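You operate a simulated robot arm through the tools that you are given. There is no shell and no other tool.

You run a simulated robot arm. Do the job below in one go: nothing can be reset, and whatever is moved stays where it is left.

Task
Slide the card sensor into its green band and get the tab pressed.
Fine: reset the keypad, then press STEP for feed, clamp and press in turn, and leave it at PRESS.

The check looks at the end state, three seconds after you hand in, the way a careful person would. Anything else that was tipped, shoved, dropped, spilled or broken makes it a failure.

Robot
A 6-joint arm with a two-finger gripper on a trunk, on a base that drives. Base frame: it is fixed to the floor where the robot stands at the start and does not move with it; the origin is under the middle of the robot, x ahead of it, y to its left, z up. Units: m, degrees, N and s.
With the tool pointing down near the work surface it reaches from about 0.74 to 0.76 m from the robot's upright axis, wherever it stands. Its first joint turns from -166.0 to 166.0 degrees. Places, roughly: bent blue tab [-2, 0.5, 0.75]; blue card tray [-2, 0.5, 1]; blue tab (5x3x2 cm) [0.4, 0.3, 1]; blue tape roll [-1.5, 0, 0.75]; card sensor [0.7, 0.4, 1]; cream card tray [-1.75, 0.25, 1]; cream card tray (17x9x3 cm) [-1.7, 0.2, 1.1]; green tab [-1.75, 0.5, 0.75]; green tab (5x3x2 cm) [0.4, 0.4, 1]; green tape roll [-1.75, 0, 0.75]; grey tab [-1.75, 0.5, 0.75]; grey tape roll [-1.75, 0.25, 0.75]; large green tab [-2, 0.5, 0.75]; ochre tab [-1.75, 0.5, 0.75]; ochre tab (5x3x2 cm) [0.5, 0.4, 1]; ochre tape roll [-1.75, 0, 0.75]. Payload 1.71 kg.
Tool frame: the origin (TCP) lies between the finger pads and is the grasp point; the fingertips stand 0.02 m ahead of it; z points along the fingers, y is the line along which they close. Largest opening 0.096 m; the body of the gripper starts 0.113 m behind the TCP.
Orientation is that of the tool frame in the base frame, as a unit quaternion [x, y, z, w]. With the fingers straight down and closing along the base's y, the tool's x points along the base's -x, its y along +y and its z along -z.

Tools
- The arm moves only by the tool servo_tool. Its argument "deltas" is a list of rows, each a list of 7 numbers: the finger opening in m, from 0 to 0.096, then the shift along the tool's x, y, z in m, then the turn, a rotation vector about the tool's x, y, z in degrees. In form: [[grip, dx, dy, dz, ax, ay, az], ...]. A call has 1 to 20 rows; each row is the pose to reach, as a shift and turn from the pose commanded when the call began, along the tool's axes at that moment. Rows are played at 5 a second. More than 0.05 m and 8.6 degrees between two rows, or a gripper value outside its range, and nothing of the call is played. Where a pose cannot be reached the arm comes as near as it can. A force on the tool above 40 N (or 10 N above the force at the start of the call, whichever is more), or a blocked arm, ends the call early, and 0.2 s more pass. Each finger travels about 0.045 m/s and halts on what it meets, pressing with about 25 N; the grip force reading is that of the motor and also rises with nothing between the fingers. The clock runs only during rows and for 0.2 s after the last one: add rows that repeat a pose to give the fingers time. It gives the time, the measured TCP pose, the force on the tool (base axes), the opening and the grip force at its end, in the units of the frame above (readings bear some noise), with the torque about the TCP (base axes, N m) and any sound that the robot's microphone picked up.
- Cameras (640 x 400 px; columns grow to the right, rows downward): "scene" is now at [0.0766, 0.1912, 1.7211]; the picture's right is [-0.22, -0.98, 0.00], its down [-0.69, 0.15, -0.71] and it looks along [0.69, -0.16, -0.70] (base axes); focal length 254 px, centre (320, 200). "wrist" rides on the gripper at [0.066, 0.014, -0.145] in the tool frame; the picture's right is [-0.21, 0.98, 0.00], its down [-0.88, -0.18, -0.45] and it looks along [-0.44, -0.09, 0.90] (tool axes); focal length 275 px, centre (320, 200). There is no depth. A picture from a camera that has moved, and an enlarged one, comes with that camera's place and axes in the base frame and with its lens.
- snapshot(camera): a new picture of that camera. The clock stands still meanwhile.
- slide_trunk(by): slides the trunk up (or, below 0, down) by that many m; the arm and the scene camera ride with it, the base frame stays. It gives what a move gives, with no picture.
- roll_base(legs): drives the robot by 1 to 6 legs, each [ahead, turn to the left] in m and degrees, along the robot's own axes; the way and the turn of a leg run together, so that a leg with both is an arc; at most 1.5 m and 180 degrees a leg. The arm and the cameras ride along, it lands a little off, and it stops where it bumps. It gives what a move gives.
- turn_head(pan, tilt): turns the head with the scene camera to pan (to the left, within 143 degrees either way) and tilt (down, from -29 to 69), counted from straight ahead of the robot. It gives what a move gives.
- enlarge(camera, box): a new picture of the part [left, top, right, bottom] of that camera's present view, enlarged. The clock stands still meanwhile.
- hand_in(): hands the job in; it is judged then, once.

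Nothing tells you exact positions but the pictures and the camera data. Unless the task says otherwise, let go and move clear before handing in.

The tools are called by a JSON object that holds its "fn" and its "kwargs". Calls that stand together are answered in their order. servo_tool: Moves the arm, as the interface text tells. Its arguments: {"type":"object","properties":{"deltas":{"type":"array"}},"required":["deltas"]} The other tools are called the same way: slide_trunk (by) slides the trunk up or down; roll_base (legs) drives the base; turn_head (pan, tilt) turns the head that bears the scene camera; snapshot (camera) takes a picture; enlarge (camera, box) takes an enlarged picture of a part of a camera's view; hand_in () hands the job in.

At the start:

```text
time: 0.0
tcp_pos: [0.5688, -0.0525, 1.3175]
tcp_rot: [0.001, 1.0, -0.001, 0.0]
force: [0.0, -0.3, -0.5]
torque: [-0.02, -0.03, 0.02]
grip_width: 0.0961
grip_force: 0.1
trunk travel left (down, up): [-0.325, 0.065]
robot x, y, heading: [0.0018, -0.0011, -0.2]
head pan, tilt: [-12.6, 43.9]
```

scene: 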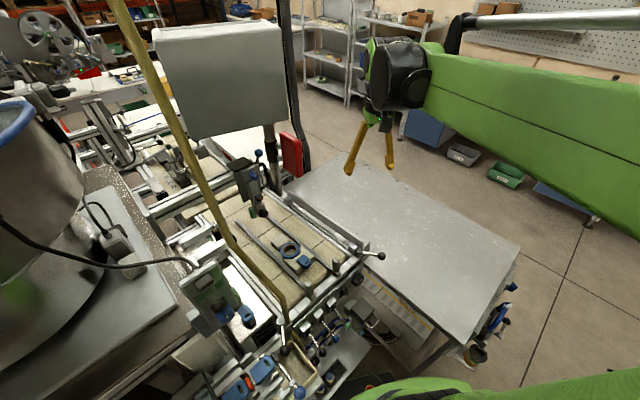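
wrist: 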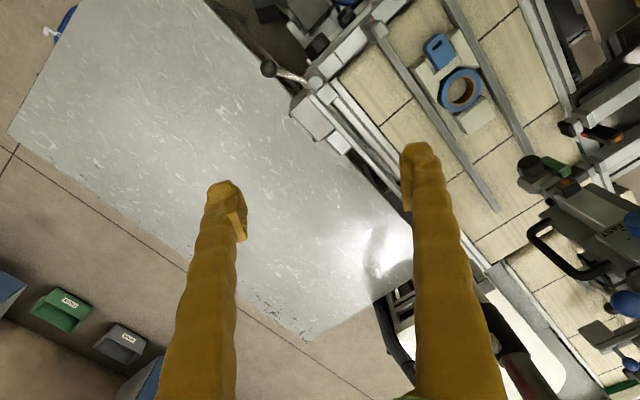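

I see a workstation with a rail/press cell to the left-ahead, a table, and the arm over the table. I'll look closer at the cell, the keypad and the card sensor before moving anything.

{"fn": "enlarge", "kwargs": {"camera": "scene", "box": [180, 130, 400, 270]}}

{"fn": "enlarge", "kwargs": {"camera": "scene", "box": [160, 240, 400, 400]}}

{"fn": "enlarge", "kwargs": {"camera": "wrist", "box": [320, 0, 640, 200]}}

{"fn": "enlarge", "kwargs": {"camera": "wrist", "box": [400, 120, 640, 400]}}

```text
2.86 times, centred on (290, 200) of scene
camera zoom: at [0.0766, 0.1912, 1.7211], right [-0.22, -0.98, 0.0], down [-0.69, 0.15, -0.71], along [0.69, -0.16, -0.7], focal length 727 px, centre (406, 200)
```

zoom: 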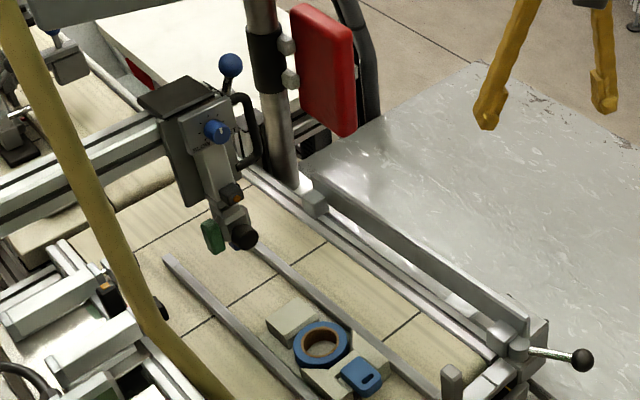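

```text
2.50 times, centred on (280, 320) of scene
camera zoom: at [0.0766, 0.1912, 1.7211], right [-0.22, -0.98, 0.0], down [-0.69, 0.15, -0.71], along [0.69, -0.16, -0.7], focal length 636 px, centre (420, -100)
```

zoom: 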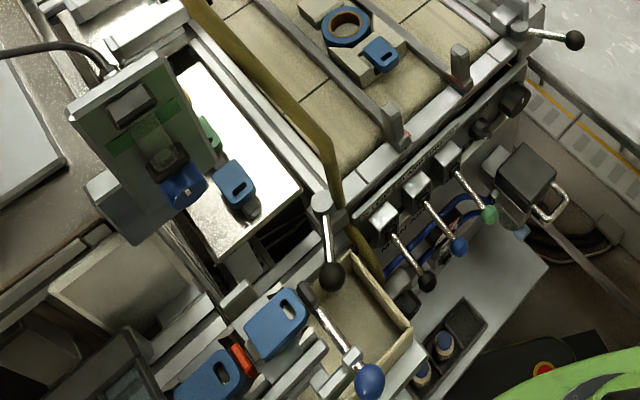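

```text
2.00 times, centred on (480, 100) of wrist
camera zoom: at [0.5042, -0.0392, 1.465], right [0.21, 0.98, 0.0], down [0.88, -0.18, 0.44], along [0.43, -0.09, -0.9], focal length 551 px, centre (0, 400)
```

zoom: 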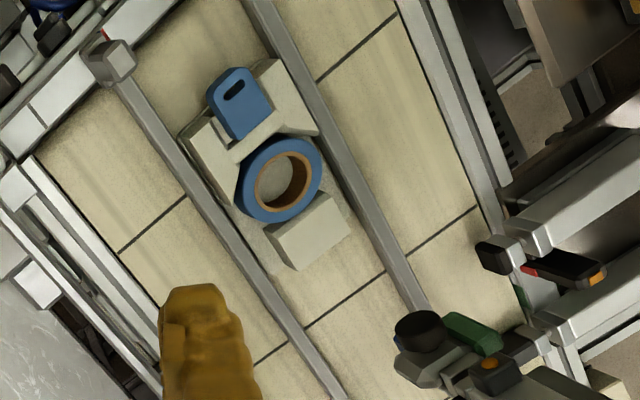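

```text
1.43 times, centred on (520, 260) of wrist
camera zoom: at [0.5042, -0.0392, 1.465], right [0.21, 0.98, 0.0], down [0.88, -0.18, 0.44], along [0.43, -0.09, -0.9], focal length 393 px, centre (34, 114)
```

zoom: 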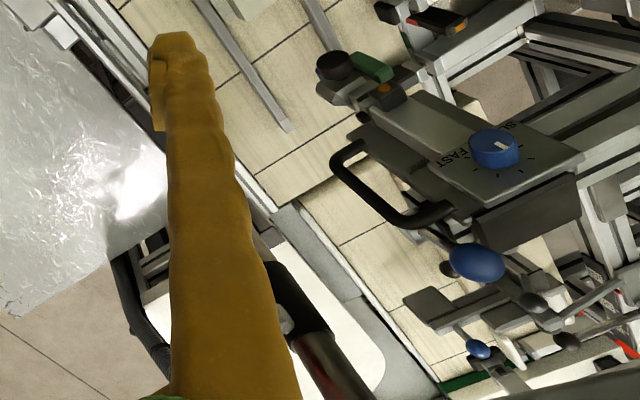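

The cell has a belt with a carrier, a sensor head on a cross rail, levers and a control box on the left. I need the keypad and the green band, so I'll look around with the head and zoom in.

{"fn": "enlarge", "kwargs": {"camera": "scene", "box": [160, 240, 280, 340]}}

{"fn": "enlarge", "kwargs": {"camera": "scene", "box": [140, 150, 280, 250]}}

{"fn": "enlarge", "kwargs": {"camera": "scene", "box": [220, 140, 300, 220]}}

{"fn": "enlarge", "kwargs": {"camera": "scene", "box": [0, 0, 200, 180]}}

{"fn": "enlarge", "kwargs": {"camera": "scene", "box": [270, 270, 430, 390]}}

```text
4.00 times, centred on (220, 290) of scene
camera zoom: at [0.0766, 0.1912, 1.7211], right [-0.22, -0.98, 0.0], down [-0.69, 0.15, -0.71], along [0.69, -0.16, -0.7], focal length 1017 px, centre (720, -160)
```

zoom: 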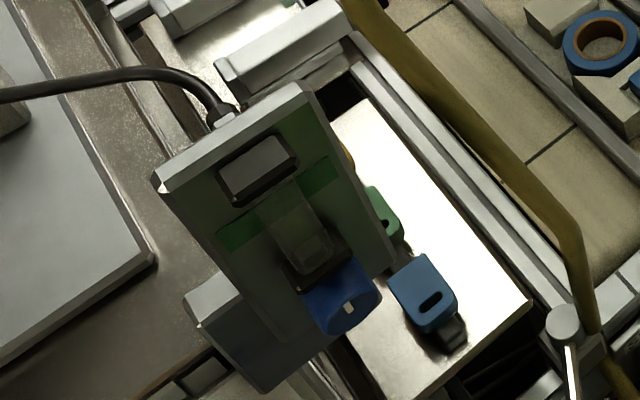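

```text
4.00 times, centred on (210, 200) of scene
camera zoom: at [0.0766, 0.1912, 1.7211], right [-0.22, -0.98, 0.0], down [-0.69, 0.15, -0.71], along [0.69, -0.16, -0.7], focal length 1017 px, centre (760, 200)
```

zoom: 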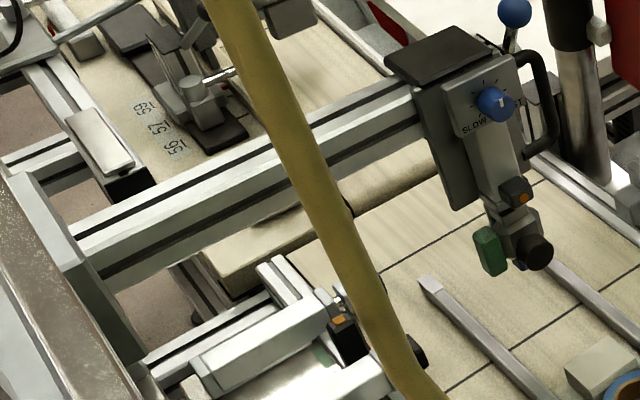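

```text
5.00 times, centred on (260, 180) of scene
camera zoom: at [0.0766, 0.1912, 1.7211], right [-0.22, -0.98, 0.0], down [-0.69, 0.15, -0.71], along [0.69, -0.16, -0.7], focal length 1272 px, centre (620, 300)
```

zoom: 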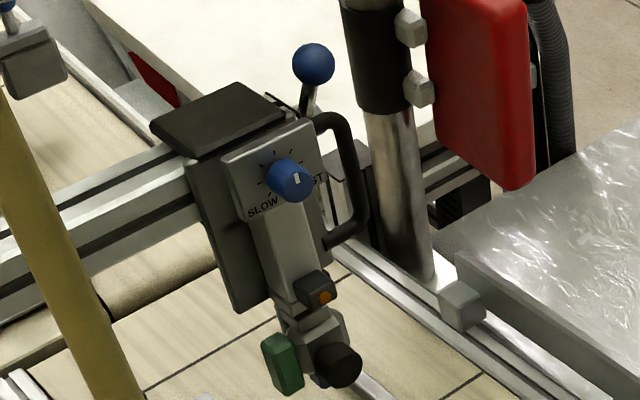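

```text
2.22 times, centred on (100, 90) of scene
camera zoom: at [0.0766, 0.1912, 1.7211], right [-0.22, -0.98, 0.0], down [-0.69, 0.15, -0.71], along [0.69, -0.16, -0.7], focal length 565 px, centre (809, 444)
```

zoom: 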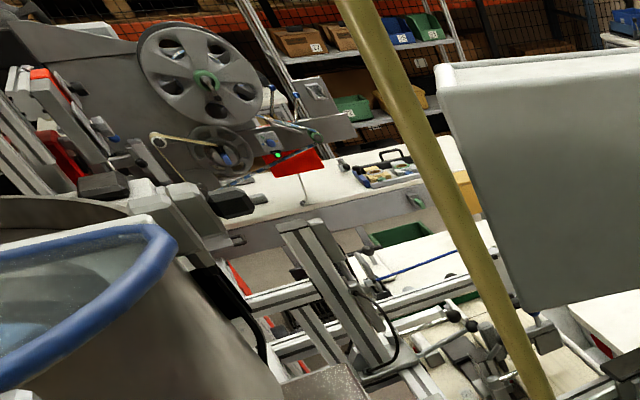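

```text
3.33 times, centred on (350, 330) of scene
camera zoom: at [0.0766, 0.1912, 1.7211], right [-0.22, -0.98, 0.0], down [-0.69, 0.15, -0.71], along [0.69, -0.16, -0.7], focal length 848 px, centre (220, -233)
```

zoom: 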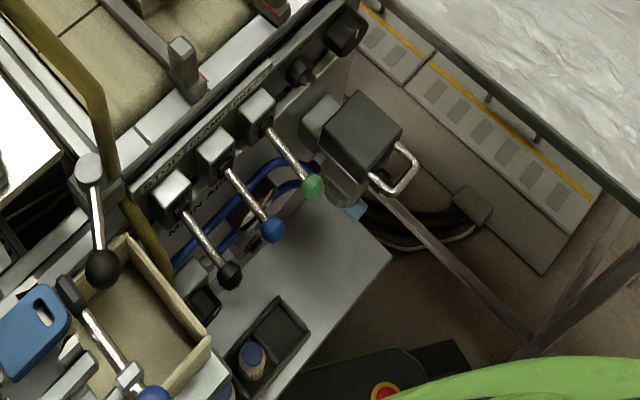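

The card sensor looks like the small black block with an orange light on the rail left of the belt (around [0.72, 0.44, 1.0]), with something green near it. I'll turn the head to look for the keypad and the band in finer detail.

{"fn": "turn_head", "kwargs": {"pan": 30, "tilt": 45}}

{"fn": "snapshot", "kwargs": {"camera": "scene"}}

{"fn": "turn_head", "kwargs": {"pan": 20, "tilt": 20}}

{"fn": "snapshot", "kwargs": {"camera": "scene"}}

{"fn": "turn_head", "kwargs": {"pan": 10, "tilt": 65}}

{"fn": "snapshot", "kwargs": {"camera": "scene"}}

```text
time: 1.1
tcp_pos: [0.5492, -0.0526, 1.3275]
tcp_rot: [0.0, 1.0, 0.0, 0.006]
force: [0.1, -0.6, 0.0]
torque: [0.01, -0.03, 0.01]
grip_width: 0.096
grip_force: 0.1
trunk travel left (down, up): [-0.325, 0.065]
robot x, y, heading: [0.0041, -0.0018, 0.1]
head pan, tilt: [30.0, 45.0]
```

```text
taken
camera scene: at [0.0538, 0.2498, 1.7201], right [0.5, -0.87, 0.0], down [-0.62, -0.35, -0.7], along [0.61, 0.35, -0.71], focal length 254 px, centre (320, 200)
```

scene: 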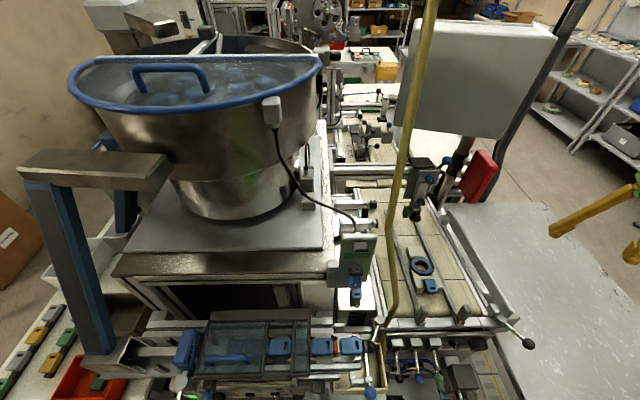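

```text
time: 2.0
tcp_pos: [0.5468, -0.0533, 1.3281]
tcp_rot: [0.001, 1.0, 0.0, 0.007]
force: [-0.1, 0.8, 0.4]
torque: [0.04, -0.1, -0.03]
grip_width: 0.0961
grip_force: 0.0
trunk travel left (down, up): [-0.325, 0.065]
robot x, y, heading: [0.0011, -0.0033, 0.0]
head pan, tilt: [20.0, 20.0]
```

```text
taken
camera scene: at [0.0796, 0.241, 1.7582], right [0.34, -0.94, 0.0], down [-0.33, -0.12, -0.94], along [0.88, 0.32, -0.35], focal length 254 px, centre (320, 200)
```

scene: 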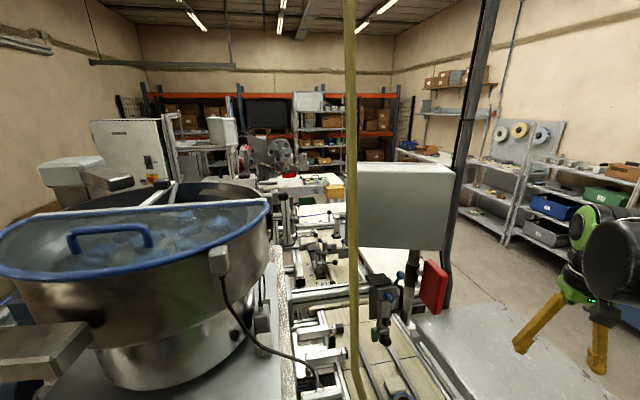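

```text
time: 3.1
tcp_pos: [0.5518, -0.0528, 1.3262]
tcp_rot: [0.0, 1.0, 0.0, 0.007]
force: [-1.4, -0.2, 0.5]
torque: [-0.01, -0.01, 0.01]
grip_width: 0.0959
grip_force: 0.0
trunk travel left (down, up): [-0.325, 0.065]
robot x, y, heading: [0.0017, -0.0, -0.2]
head pan, tilt: [10.0, 65.0]
```

```text
taken
camera scene: at [0.0558, 0.2196, 1.6948], right [0.17, -0.98, 0.0], down [-0.9, -0.16, -0.41], along [0.4, 0.07, -0.91], focal length 254 px, centre (320, 200)
```

scene: 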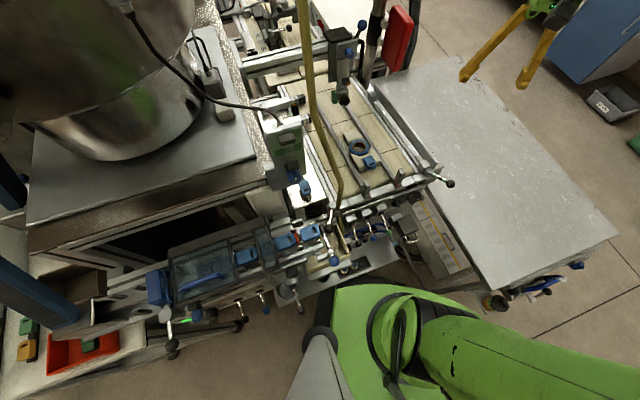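

A bowl feeder is on the left, the belt in the middle and a grey panel and red box on the pole. I'll zoom into these from the present head angle and others to find the keypad.

{"fn": "enlarge", "kwargs": {"camera": "scene", "box": [250, 80, 350, 200]}}

{"fn": "enlarge", "kwargs": {"camera": "scene", "box": [260, 180, 420, 300]}}

{"fn": "enlarge", "kwargs": {"camera": "scene", "box": [0, 240, 260, 400]}}

{"fn": "enlarge", "kwargs": {"camera": "scene", "box": [200, 0, 440, 120]}}

{"fn": "enlarge", "kwargs": {"camera": "scene", "box": [260, 80, 340, 130]}}

```text
3.33 times, centred on (300, 140) of scene
camera zoom: at [0.0558, 0.2196, 1.6948], right [0.17, -0.98, 0.0], down [-0.9, -0.16, -0.41], along [0.4, 0.07, -0.91], focal length 848 px, centre (387, 400)
```

zoom: 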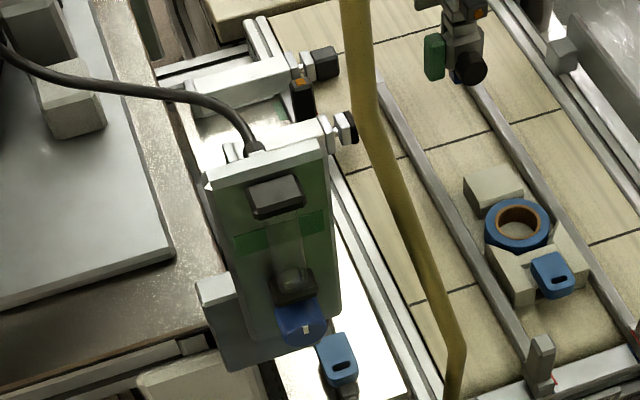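

```text
3.33 times, centred on (340, 240) of scene
camera zoom: at [0.0558, 0.2196, 1.6948], right [0.17, -0.98, 0.0], down [-0.9, -0.16, -0.41], along [0.4, 0.07, -0.91], focal length 848 px, centre (253, 67)
```

zoom: 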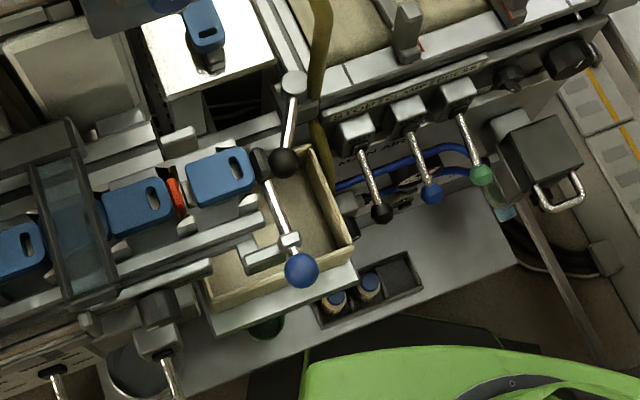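

```text
2.46 times, centred on (130, 320) of scene
camera zoom: at [0.0558, 0.2196, 1.6948], right [0.17, -0.98, 0.0], down [-0.9, -0.16, -0.41], along [0.4, 0.07, -0.91], focal length 626 px, centre (788, -95)
```

zoom: 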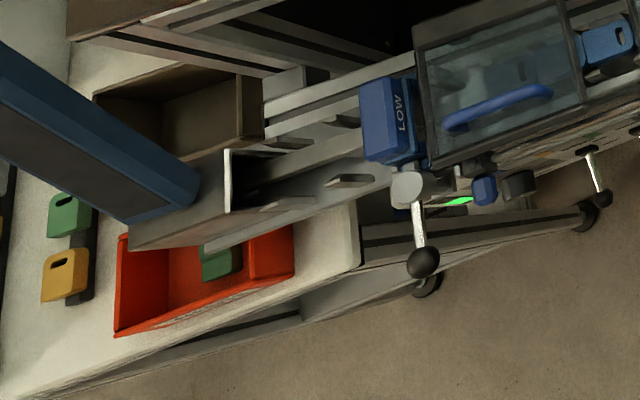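

```text
2.67 times, centred on (320, 60) of scene
camera zoom: at [0.0558, 0.2196, 1.6948], right [0.17, -0.98, 0.0], down [-0.9, -0.16, -0.41], along [0.4, 0.07, -0.91], focal length 678 px, centre (320, 573)
```

zoom: 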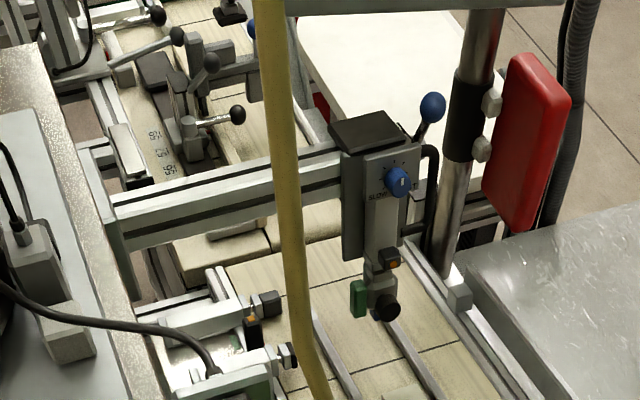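

```text
8.00 times, centred on (300, 105) of scene
camera zoom: at [0.0558, 0.2196, 1.6948], right [0.17, -0.98, 0.0], down [-0.9, -0.16, -0.41], along [0.4, 0.07, -0.91], focal length 2035 px, centre (480, 960)
```

zoom: 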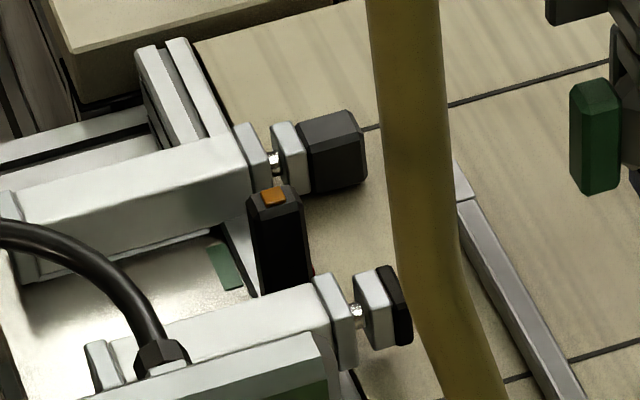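

The card sensor is the black block with the orange lamp between two cylinders, with a green mark on the plate behind it. I still need the keypad, so I'll zoom on the front strip, the table edge and the panel from other head angles.

{"fn": "turn_head", "kwargs": {"pan": -5, "tilt": 69}}

{"fn": "snapshot", "kwargs": {"camera": "scene"}}

{"fn": "enlarge", "kwargs": {"camera": "scene", "box": [220, 120, 420, 270]}}

{"fn": "turn_head", "kwargs": {"pan": -40, "tilt": 45}}

{"fn": "snapshot", "kwargs": {"camera": "scene"}}

{"fn": "turn_head", "kwargs": {"pan": 70, "tilt": 45}}

{"fn": "snapshot", "kwargs": {"camera": "scene"}}

{"fn": "turn_head", "kwargs": {"pan": 10, "tilt": 35}}

{"fn": "snapshot", "kwargs": {"camera": "scene"}}

{"fn": "enlarge", "kwargs": {"camera": "scene", "box": [220, 100, 460, 260]}}

```text
time: 3.9
tcp_pos: [0.5517, -0.0524, 1.3266]
tcp_rot: [0.0, 1.0, 0.001, 0.007]
force: [-0.1, 0.3, -0.3]
torque: [0.0, -0.02, -0.03]
grip_width: 0.096
grip_force: 0.2
trunk travel left (down, up): [-0.325, 0.065]
robot x, y, heading: [-0.0003, -0.0049, 0.0]
head pan, tilt: [-5.0, 68.8]
```

```text
taken
camera scene: at [0.0516, 0.2042, 1.691], right [-0.09, -1.0, 0.0], down [-0.93, 0.08, -0.35], along [0.35, -0.03, -0.94], focal length 254 px, centre (320, 200)
```

scene: 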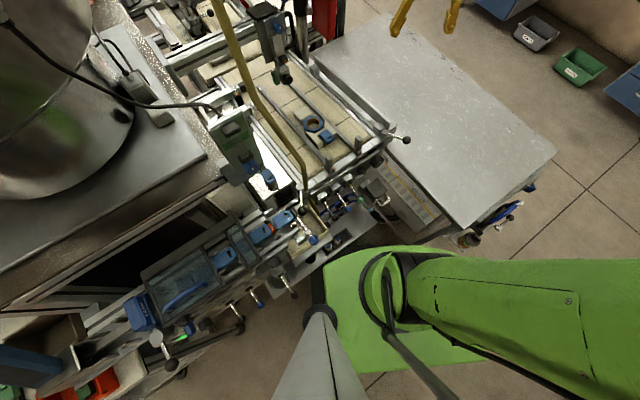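

```text
2.67 times, centred on (320, 195) of scene
camera zoom: at [0.0516, 0.2042, 1.691], right [-0.09, -1.0, 0.0], down [-0.93, 0.08, -0.35], along [0.35, -0.03, -0.94], focal length 678 px, centre (320, 213)
```

zoom: 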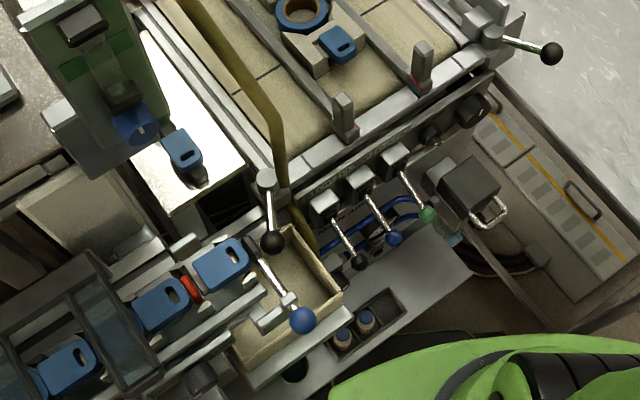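

```text
time: 4.9
tcp_pos: [0.553, -0.0523, 1.3266]
tcp_rot: [0.001, 1.0, 0.0, 0.007]
force: [0.2, 0.2, 0.4]
torque: [-0.02, 0.02, 0.04]
grip_width: 0.096
grip_force: 0.0
trunk travel left (down, up): [-0.325, 0.065]
robot x, y, heading: [0.0045, -0.0052, -0.0]
head pan, tilt: [-40.0, 45.0]
```

```text
taken
camera scene: at [0.0618, 0.1612, 1.7197], right [-0.59, -0.81, 0.01], down [-0.58, 0.42, -0.7], along [0.56, -0.42, -0.72], focal length 254 px, centre (320, 200)
```

scene: 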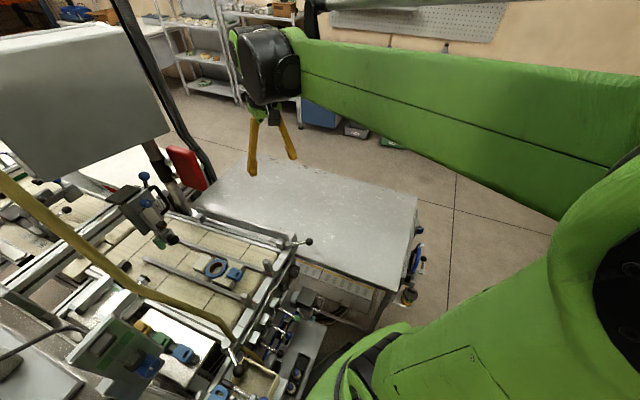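

```text
time: 6.8
tcp_pos: [0.5508, -0.0526, 1.3259]
tcp_rot: [-0.001, 1.0, 0.0, 0.007]
force: [-0.4, -0.6, 0.2]
torque: [-0.02, -0.03, 0.01]
grip_width: 0.0961
grip_force: 0.0
trunk travel left (down, up): [-0.325, 0.065]
robot x, y, heading: [-0.0015, -0.0038, 0.0]
head pan, tilt: [70.0, 45.0]
```

```text
taken
camera scene: at [0.0242, 0.2856, 1.7202], right [0.94, -0.34, -0.01], down [-0.25, -0.66, -0.7], along [0.23, 0.66, -0.71], focal length 254 px, centre (320, 200)
```

scene: 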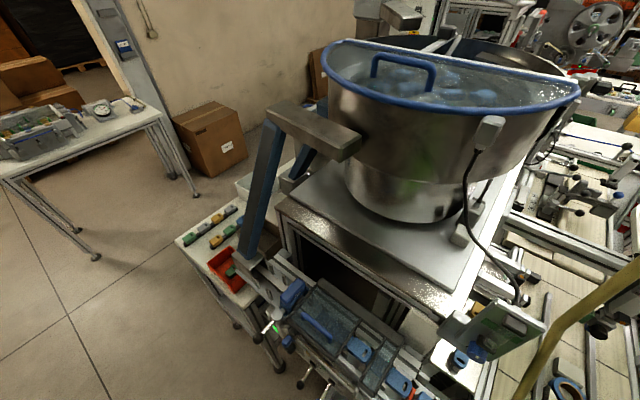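

```text
time: 8.1
tcp_pos: [0.5518, -0.0519, 1.3269]
tcp_rot: [0.0, 1.0, 0.0, 0.006]
force: [0.3, 0.3, -0.1]
torque: [0.04, 0.01, 0.0]
grip_width: 0.0959
grip_force: 0.2
trunk travel left (down, up): [-0.325, 0.065]
robot x, y, heading: [0.0017, 0.0014, -0.4]
head pan, tilt: [10.0, 35.0]
```

```text
taken
camera scene: at [0.0833, 0.2244, 1.7342], right [0.17, -0.98, 0.0], down [-0.58, -0.1, -0.81], along [0.8, 0.14, -0.59], focal length 254 px, centre (320, 200)
```

scene: 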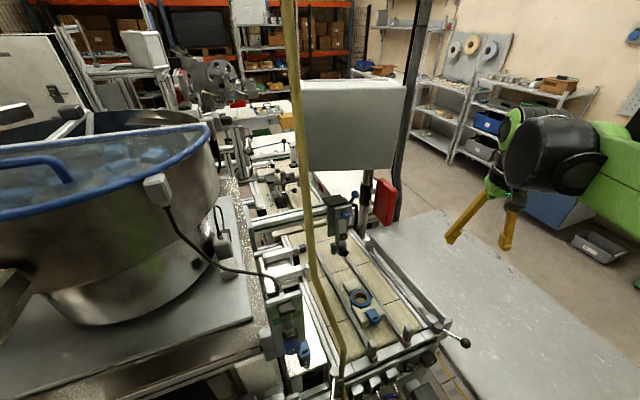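

```text
2.50 times, centred on (340, 180) of scene
camera zoom: at [0.0833, 0.2244, 1.7342], right [0.17, -0.98, 0.0], down [-0.58, -0.1, -0.81], along [0.8, 0.14, -0.59], focal length 636 px, centre (270, 250)
```

zoom: 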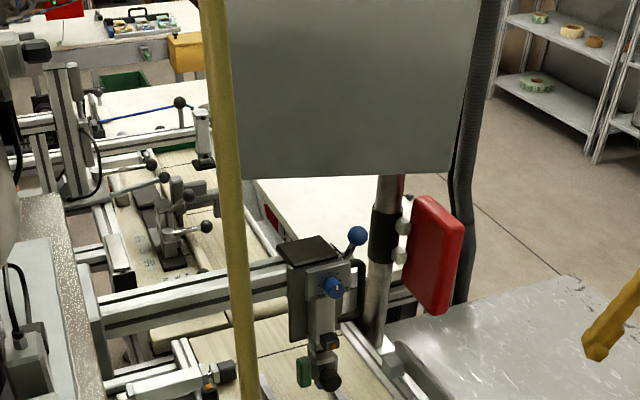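

The keypad isn't in sight yet; it may be on the front strip, behind the grey panel, or on the red box. I'll zoom at the front strip and at the panel between machine and table.

{"fn": "turn_head", "kwargs": {"pan": -20, "tilt": 60}}

{"fn": "snapshot", "kwargs": {"camera": "scene"}}

{"fn": "enlarge", "kwargs": {"camera": "scene", "box": [240, 150, 400, 250]}}

{"fn": "enlarge", "kwargs": {"camera": "scene", "box": [180, 90, 280, 190]}}

{"fn": "enlarge", "kwargs": {"camera": "scene", "box": [240, 60, 340, 140]}}

{"fn": "enlarge", "kwargs": {"camera": "scene", "box": [340, 130, 500, 260]}}

```text
time: 9.0
tcp_pos: [0.5509, -0.0519, 1.3265]
tcp_rot: [0.0, 1.0, 0.0, 0.007]
force: [-0.8, 0.4, -0.6]
torque: [0.01, 0.02, -0.02]
grip_width: 0.0964
grip_force: 0.1
trunk travel left (down, up): [-0.325, 0.065]
robot x, y, heading: [0.0024, -0.0013, 0.0]
head pan, tilt: [-20.0, 60.0]
```

```text
taken
camera scene: at [0.0587, 0.1863, 1.7003], right [-0.34, -0.94, 0.01], down [-0.82, 0.3, -0.49], along [0.46, -0.17, -0.87], focal length 254 px, centre (320, 200)
```

scene: 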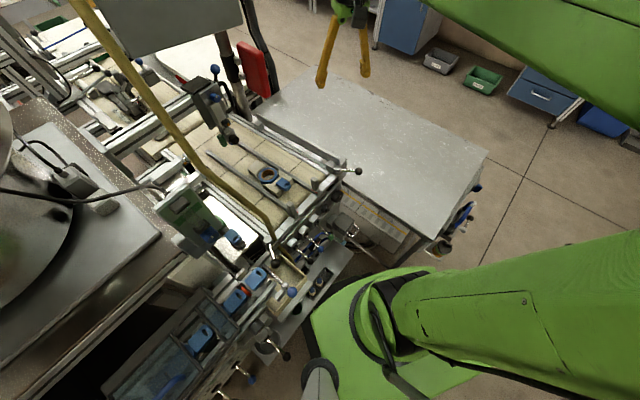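

```text
4.00 times, centred on (320, 200) of scene
camera zoom: at [0.0587, 0.1863, 1.7003], right [-0.34, -0.94, 0.01], down [-0.82, 0.3, -0.49], along [0.46, -0.17, -0.87], focal length 1017 px, centre (320, 200)
```

zoom: 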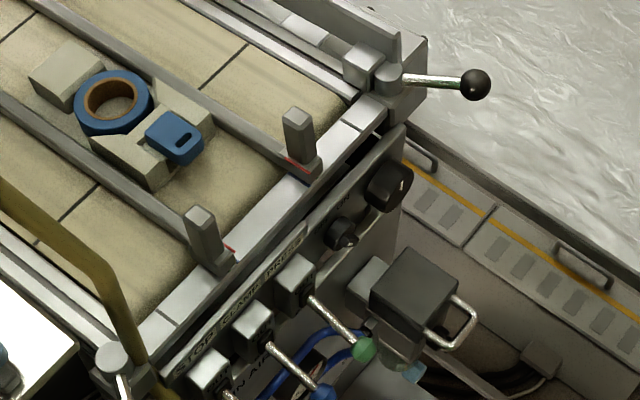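

```text
4.00 times, centred on (230, 140) of scene
camera zoom: at [0.0587, 0.1863, 1.7003], right [-0.34, -0.94, 0.01], down [-0.82, 0.3, -0.49], along [0.46, -0.17, -0.87], focal length 1017 px, centre (680, 440)
```

zoom: 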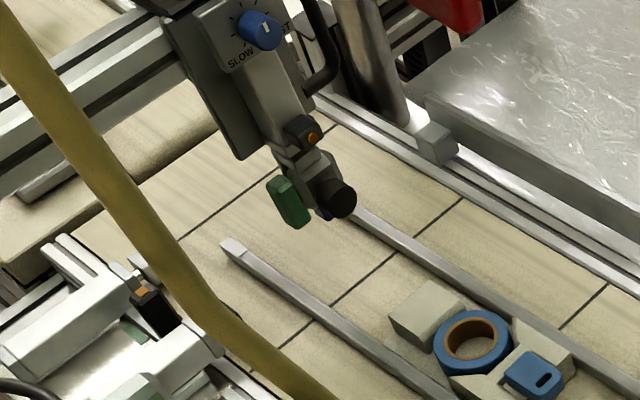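

```text
5.00 times, centred on (290, 100) of scene
camera zoom: at [0.0587, 0.1863, 1.7003], right [-0.34, -0.94, 0.01], down [-0.82, 0.3, -0.49], along [0.46, -0.17, -0.87], focal length 1272 px, centre (470, 700)
```

zoom: 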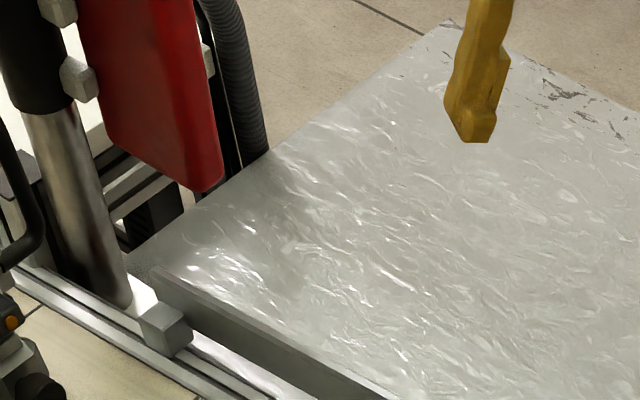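

```text
3.08 times, centred on (420, 195) of scene
camera zoom: at [0.0587, 0.1863, 1.7003], right [-0.34, -0.94, 0.01], down [-0.82, 0.3, -0.49], along [0.46, -0.17, -0.87], focal length 783 px, centre (12, 215)
```

zoom: 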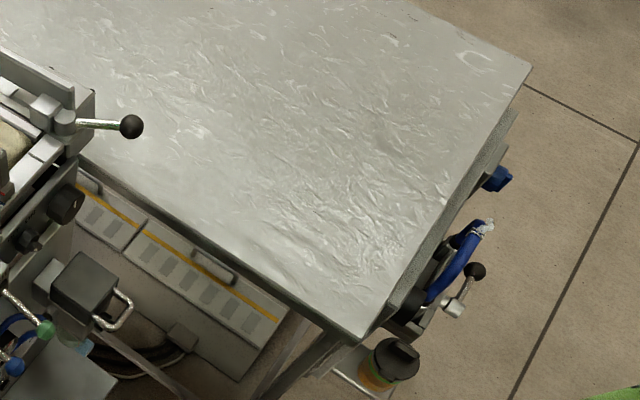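

I've found no keypad on the near side. Before driving anywhere I'll look right and behind to see the free floor.

{"fn": "turn_head", "kwargs": {"pan": -90, "tilt": 35}}

{"fn": "snapshot", "kwargs": {"camera": "scene"}}

{"fn": "turn_head", "kwargs": {"pan": -140, "tilt": 30}}

{"fn": "snapshot", "kwargs": {"camera": "scene"}}

{"fn": "turn_head", "kwargs": {"pan": 140, "tilt": 30}}

{"fn": "snapshot", "kwargs": {"camera": "scene"}}

{"fn": "turn_head", "kwargs": {"pan": 100, "tilt": 30}}

{"fn": "snapshot", "kwargs": {"camera": "scene"}}

{"fn": "turn_head", "kwargs": {"pan": -12.6, "tilt": 10}}

{"fn": "snapshot", "kwargs": {"camera": "scene"}}

```text
time: 10.4
tcp_pos: [0.5513, -0.0524, 1.3261]
tcp_rot: [0.0, 1.0, 0.0, 0.007]
force: [0.4, -0.2, 0.6]
torque: [-0.03, -0.03, 0.0]
grip_width: 0.096
grip_force: 0.2
trunk travel left (down, up): [-0.325, 0.065]
robot x, y, heading: [-0.0004, -0.0015, -0.1]
head pan, tilt: [-90.0, 35.0]
```

```text
taken
camera scene: at [-0.0037, 0.121, 1.7355], right [-1.0, 0.0, 0.02], down [-0.01, 0.57, -0.82], along [-0.01, -0.82, -0.57], focal length 254 px, centre (320, 200)
```

scene: 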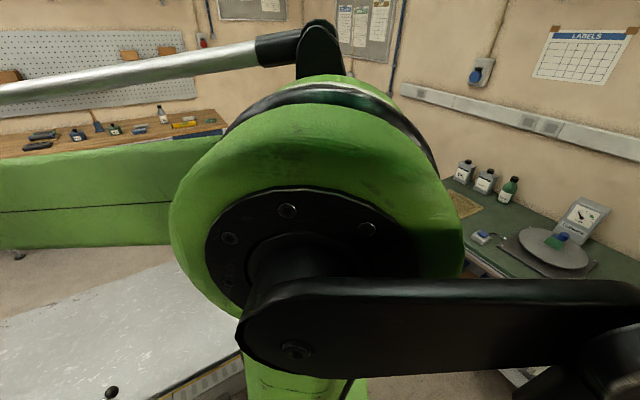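

```text
time: 11.6
tcp_pos: [0.5511, -0.0523, 1.3259]
tcp_rot: [0.0, 1.0, 0.0, 0.007]
force: [-0.1, 0.1, -1.0]
torque: [-0.03, 0.0, -0.01]
grip_width: 0.0959
grip_force: 0.1
trunk travel left (down, up): [-0.325, 0.065]
robot x, y, heading: [-0.001, -0.0024, -0.3]
head pan, tilt: [-140.0, 30.0]
```

```text
taken
camera scene: at [-0.0725, 0.1509, 1.7444], right [-0.64, 0.77, 0.01], down [0.37, 0.32, -0.87], along [-0.67, -0.56, -0.49], focal length 254 px, centre (320, 200)
```

scene: 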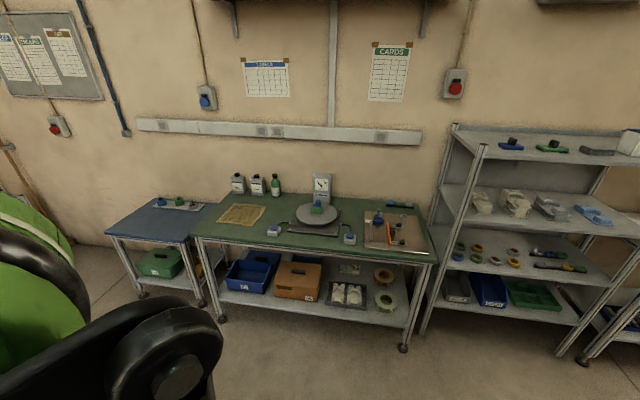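

```text
time: 15.5
tcp_pos: [0.5511, -0.052, 1.3263]
tcp_rot: [0.0, 1.0, 0.0, 0.007]
force: [-0.1, 0.1, 0.0]
torque: [0.02, -0.01, 0.01]
grip_width: 0.096
grip_force: 0.0
trunk travel left (down, up): [-0.325, 0.065]
robot x, y, heading: [0.0011, -0.0024, -0.1]
head pan, tilt: [140.0, 30.0]
```

```text
taken
camera scene: at [-0.0726, 0.2672, 1.7444], right [0.64, 0.77, -0.01], down [0.37, -0.32, -0.87], along [-0.67, 0.56, -0.49], focal length 254 px, centre (320, 200)
```

scene: 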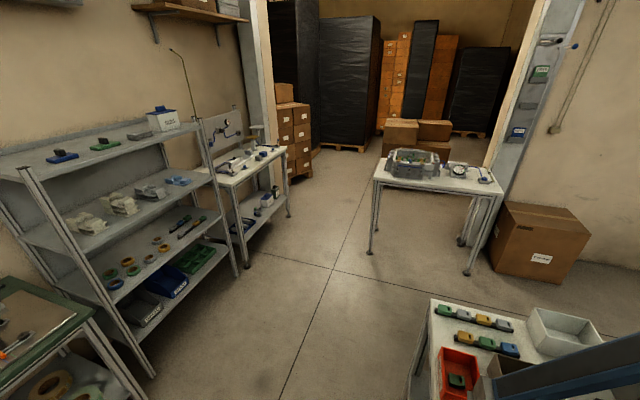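

```text
time: 16.5
tcp_pos: [0.552, -0.053, 1.3266]
tcp_rot: [0.0, 1.0, 0.0, 0.007]
force: [0.5, 0.6, 0.3]
torque: [0.0, 0.0, -0.02]
grip_width: 0.0958
grip_force: 0.1
trunk travel left (down, up): [-0.325, 0.065]
robot x, y, heading: [0.0043, -0.0049, 0.3]
head pan, tilt: [100.0, 30.0]
```

```text
taken
camera scene: at [-0.0191, 0.2981, 1.7436], right [0.98, 0.17, -0.02], down [0.07, -0.49, -0.87], along [-0.16, 0.85, -0.5], focal length 254 px, centre (320, 200)
```

scene: 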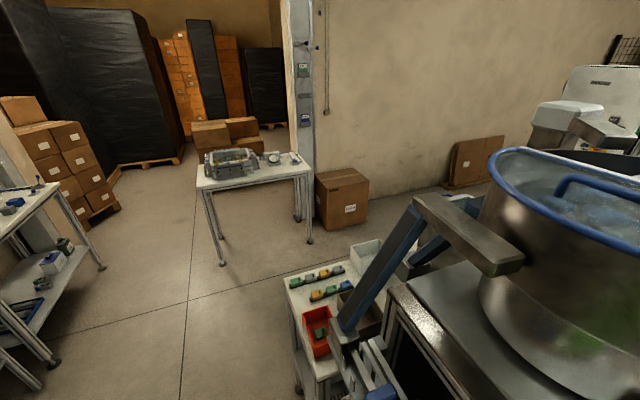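

```text
time: 18.4
tcp_pos: [0.5507, -0.0522, 1.326]
tcp_rot: [0.0, 1.0, 0.0, 0.008]
force: [0.7, -0.1, -0.2]
torque: [0.02, 0.01, 0.0]
grip_width: 0.096
grip_force: 0.1
trunk travel left (down, up): [-0.325, 0.065]
robot x, y, heading: [-0.001, -0.0019, -0.2]
head pan, tilt: [-12.6, 10.0]
```

```text
taken
camera scene: at [0.0879, 0.1888, 1.7742], right [-0.22, -0.98, 0.0], down [-0.18, 0.04, -0.98], along [0.96, -0.21, -0.19], focal length 254 px, centre (320, 200)
```

scene: 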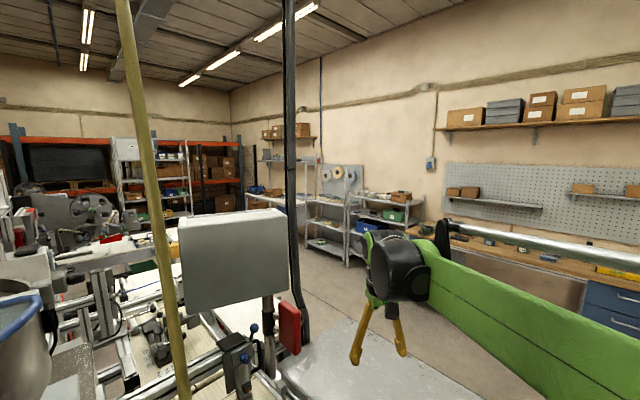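

The room is open to the right and behind. I'll zoom on the grey panel and red box once more, and use the wrist camera too.

{"fn": "enlarge", "kwargs": {"camera": "scene", "box": [160, 190, 340, 400]}}

{"fn": "enlarge", "kwargs": {"camera": "scene", "box": [0, 160, 220, 320]}}

{"fn": "snapshot", "kwargs": {"camera": "wrist"}}

{"fn": "enlarge", "kwargs": {"camera": "wrist", "box": [480, 80, 640, 200]}}

{"fn": "enlarge", "kwargs": {"camera": "wrist", "box": [440, 280, 640, 400]}}

```text
1.90 times, centred on (250, 295) of scene
camera zoom: at [0.0879, 0.1888, 1.7742], right [-0.22, -0.98, 0.0], down [-0.18, 0.04, -0.98], along [0.96, -0.21, -0.19], focal length 484 px, centre (453, 19)
```

zoom: 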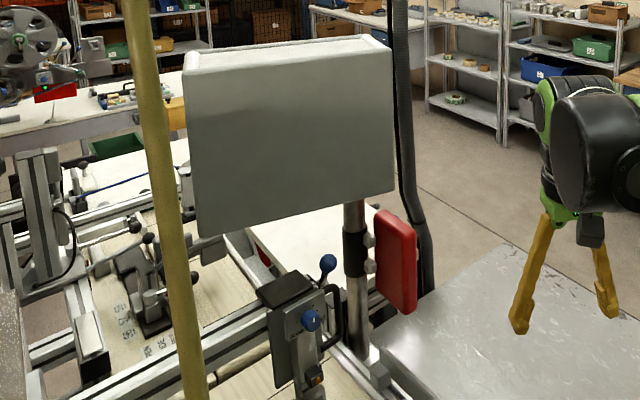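

```text
2.50 times, centred on (110, 240) of scene
camera zoom: at [0.0879, 0.1888, 1.7742], right [-0.22, -0.98, 0.0], down [-0.18, 0.04, -0.98], along [0.96, -0.21, -0.19], focal length 636 px, centre (845, 100)
```

zoom: 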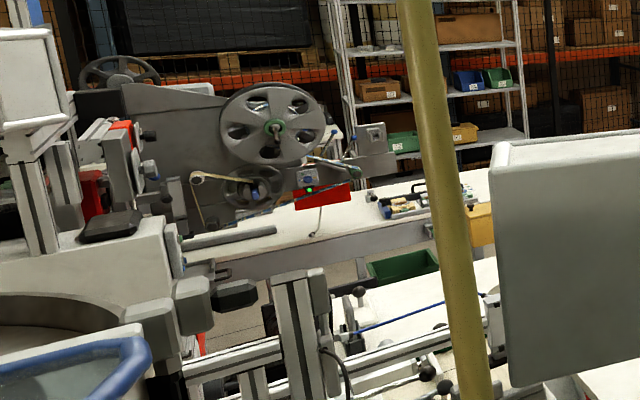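

```text
taken
camera wrist: at [0.483, -0.0391, 1.4716], right [0.21, 0.98, 0.0], down [0.87, -0.18, 0.46], along [0.45, -0.09, -0.89], focal length 275 px, centre (320, 200)
```

wrist: 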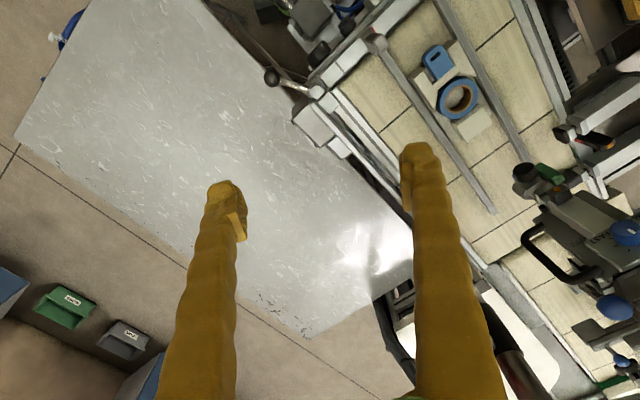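

```text
3.33 times, centred on (560, 140) of wrist
camera zoom: at [0.483, -0.0391, 1.4716], right [0.21, 0.98, 0.0], down [0.87, -0.18, 0.46], along [0.45, -0.09, -0.89], focal length 918 px, centre (-480, 400)
```

zoom: 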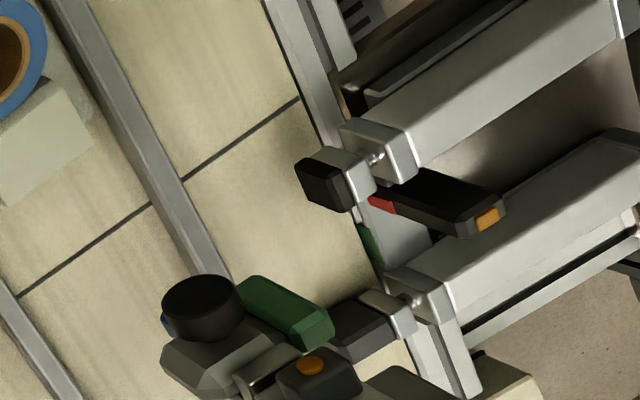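

```text
3.20 times, centred on (540, 340) of wrist
camera zoom: at [0.483, -0.0391, 1.4716], right [0.21, 0.98, 0.0], down [0.87, -0.18, 0.46], along [0.45, -0.09, -0.89], focal length 881 px, centre (-384, -248)
```

zoom: 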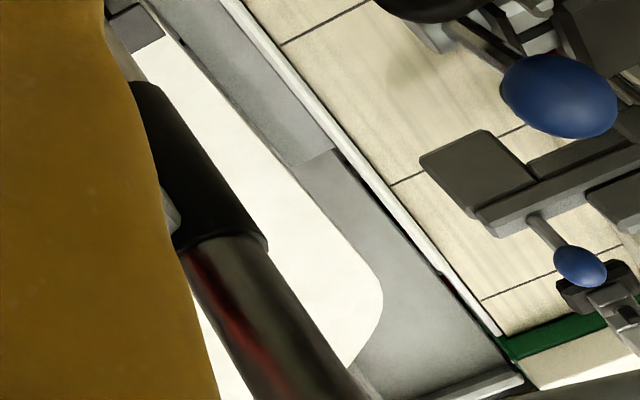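

The near side of the panel and red box is blank, so the keypad is probably on a face I can't see from here. The machine is turned about 28° to my left; I'll back off, drive around the right of the metal table and look at it from there.

{"fn": "roll_base", "kwargs": {"legs": [[-0.45, 0], [0, -90], [1.1, 0], [0, 90]]}}

{"fn": "turn_head", "kwargs": {"pan": 45, "tilt": 25}}

{"fn": "snapshot", "kwargs": {"camera": "scene"}}

```text
time: 33.5
tcp_pos: [-0.505, -1.3806, 1.3399]
tcp_rot: [0.713, 0.701, -0.014, 0.014]
force: [-1.3, 0.9, 0.5]
torque: [-0.21, -0.17, 0.01]
grip_width: 0.0961
grip_force: 0.1
trunk travel left (down, up): [-0.325, 0.065]
robot x, y, heading: [-0.4488, -0.8693, -97.2]
head pan, tilt: [-12.6, 10.0]
stopped in leg 3: the robot was blocked; the commanded pose is now the measured one
```

```text
time: 34.8
tcp_pos: [-0.5036, -1.3847, 1.337]
tcp_rot: [0.713, 0.701, -0.014, 0.012]
force: [-0.5, 0.5, -0.8]
torque: [0.03, -0.02, 0.0]
grip_width: 0.0959
grip_force: 0.0
trunk travel left (down, up): [-0.325, 0.065]
robot x, y, heading: [-0.4468, -0.8642, -97.4]
head pan, tilt: [45.0, 25.0]
```

```text
taken
camera scene: at [-0.1869, -0.9594, 1.7505], right [-0.79, -0.61, -0.01], down [-0.26, 0.35, -0.9], along [0.56, -0.71, -0.43], focal length 254 px, centre (320, 200)
```

scene: 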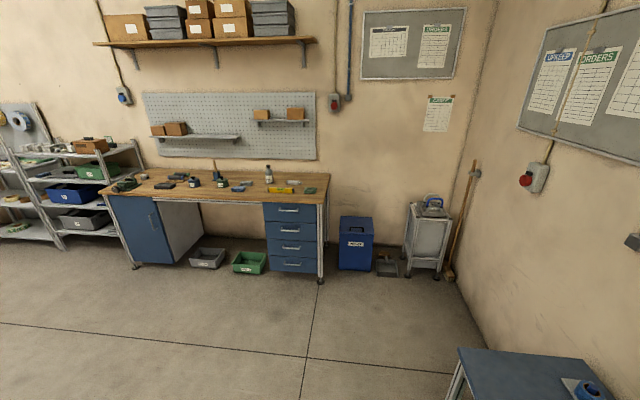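

I was stopped by something, probably the small blue side table. I'll look down at it to check before moving on.

{"fn": "turn_head", "kwargs": {"pan": 0, "tilt": 60}}

{"fn": "snapshot", "kwargs": {"camera": "scene"}}

{"fn": "turn_head", "kwargs": {"pan": -30, "tilt": 45}}

{"fn": "snapshot", "kwargs": {"camera": "scene"}}

{"fn": "snapshot", "kwargs": {"camera": "wrist"}}

```text
time: 35.9
tcp_pos: [-0.5044, -1.3859, 1.3394]
tcp_rot: [0.712, 0.701, -0.014, 0.012]
force: [0.1, -0.4, -0.2]
torque: [0.0, -0.02, 0.0]
grip_width: 0.096
grip_force: 0.0
trunk travel left (down, up): [-0.325, 0.065]
robot x, y, heading: [-0.4509, -0.8676, -97.0]
head pan, tilt: [0.0, 60.0]
```

```text
taken
camera scene: at [-0.2517, -0.952, 1.7003], right [-0.99, 0.12, 0.0], down [0.11, 0.87, -0.49], along [-0.06, -0.48, -0.87], focal length 254 px, centre (320, 200)
```

scene: 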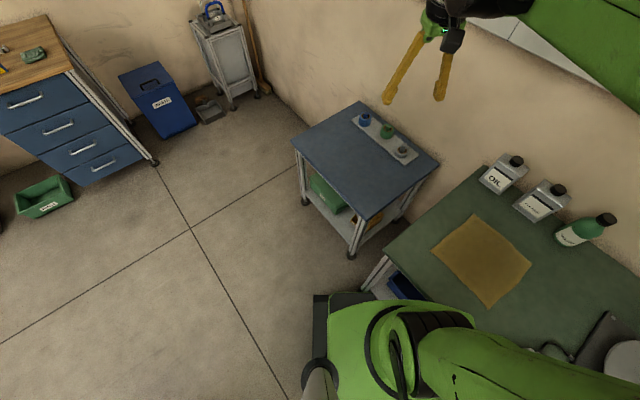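

```text
time: 36.8
tcp_pos: [-0.5029, -1.3844, 1.3383]
tcp_rot: [0.713, 0.701, -0.013, 0.012]
force: [-0.2, 0.0, 0.2]
torque: [0.03, -0.01, 0.0]
grip_width: 0.096
grip_force: 0.1
trunk travel left (down, up): [-0.325, 0.065]
robot x, y, heading: [-0.4509, -0.8686, -97.1]
head pan, tilt: [-30.0, 45.0]
```

```text
taken
camera scene: at [-0.2926, -0.9509, 1.7196], right [-0.8, 0.6, 0.01], down [0.43, 0.57, -0.7], along [-0.42, -0.55, -0.72], focal length 254 px, centre (320, 200)
```

scene: 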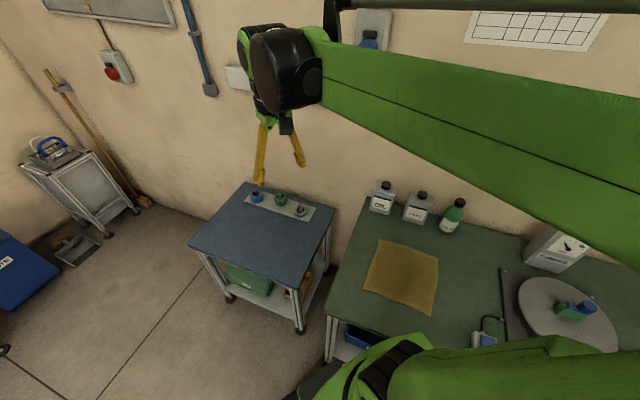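

```text
taken
camera wrist: at [-0.4894, -1.3149, 1.4816], right [0.98, -0.22, 0.01], down [-0.2, -0.86, 0.48], along [-0.1, -0.47, -0.88], focal length 275 px, centre (320, 200)
```

wrist: 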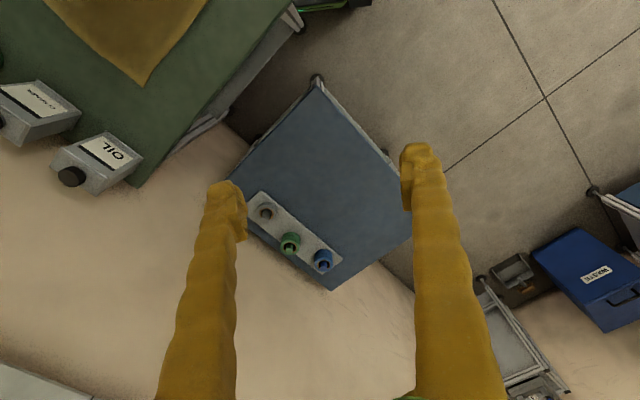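

I touched the corner of the green bench with the base; everything on it is still standing. The open floor lies toward heading about -35°, so I'll back off a little, turn that way and look.

{"fn": "roll_base", "kwargs": {"legs": [[-0.12, 0], [0, 62]]}}

{"fn": "turn_head", "kwargs": {"pan": 0, "tilt": 45}}

{"fn": "snapshot", "kwargs": {"camera": "scene"}}

{"fn": "turn_head", "kwargs": {"pan": 60, "tilt": 35}}

{"fn": "snapshot", "kwargs": {"camera": "scene"}}

```text
time: 41.5
tcp_pos: [-0.0964, -1.0843, 1.3515]
tcp_rot: [0.343, 0.939, -0.015, 0.031]
force: [-1.4, 0.2, -0.3]
torque: [-0.1, -0.19, 0.01]
grip_width: 0.0962
grip_force: 0.2
trunk travel left (down, up): [-0.325, 0.065]
robot x, y, heading: [-0.4396, -0.7503, -46.7]
head pan, tilt: [-30.0, 45.0]
stopped in leg 2: the robot was blocked; the commanded pose is now the measured one
```

```text
time: 42.5
tcp_pos: [-0.0891, -1.0905, 1.3499]
tcp_rot: [0.343, 0.939, -0.014, 0.028]
force: [-0.3, -0.1, -0.1]
torque: [-0.01, 0.01, 0.02]
grip_width: 0.0961
grip_force: 0.1
trunk travel left (down, up): [-0.325, 0.065]
robot x, y, heading: [-0.4356, -0.7499, -46.9]
head pan, tilt: [0.0, 45.0]
```

```text
taken
camera scene: at [-0.2336, -0.6626, 1.7194], right [-0.73, -0.69, 0.0], down [-0.49, 0.52, -0.7], along [0.48, -0.51, -0.72], focal length 254 px, centre (320, 200)
```

scene: 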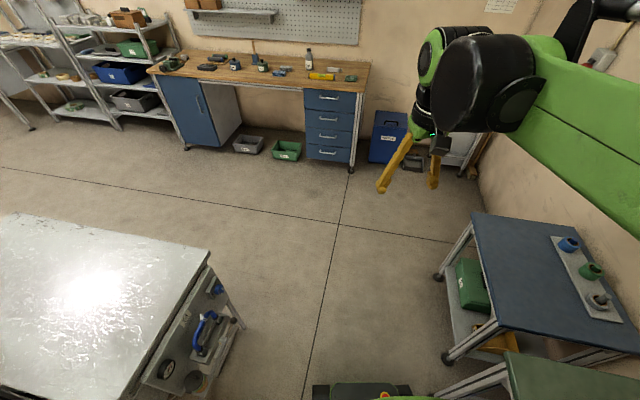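

```text
time: 43.8
tcp_pos: [-0.0889, -1.0891, 1.3502]
tcp_rot: [0.342, 0.939, -0.015, 0.029]
force: [-0.1, -0.3, -0.3]
torque: [-0.01, -0.02, 0.0]
grip_width: 0.0962
grip_force: 0.0
trunk travel left (down, up): [-0.325, 0.065]
robot x, y, heading: [-0.4381, -0.7507, -46.5]
head pan, tilt: [60.0, 35.0]
```

```text
taken
camera scene: at [-0.2033, -0.5838, 1.7348], right [0.23, -0.97, -0.01], down [-0.57, -0.12, -0.81], along [0.79, 0.19, -0.58], focal length 254 px, centre (320, 200)
```

scene: 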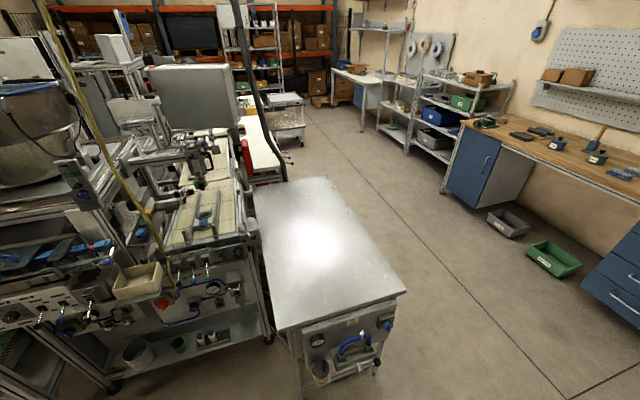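

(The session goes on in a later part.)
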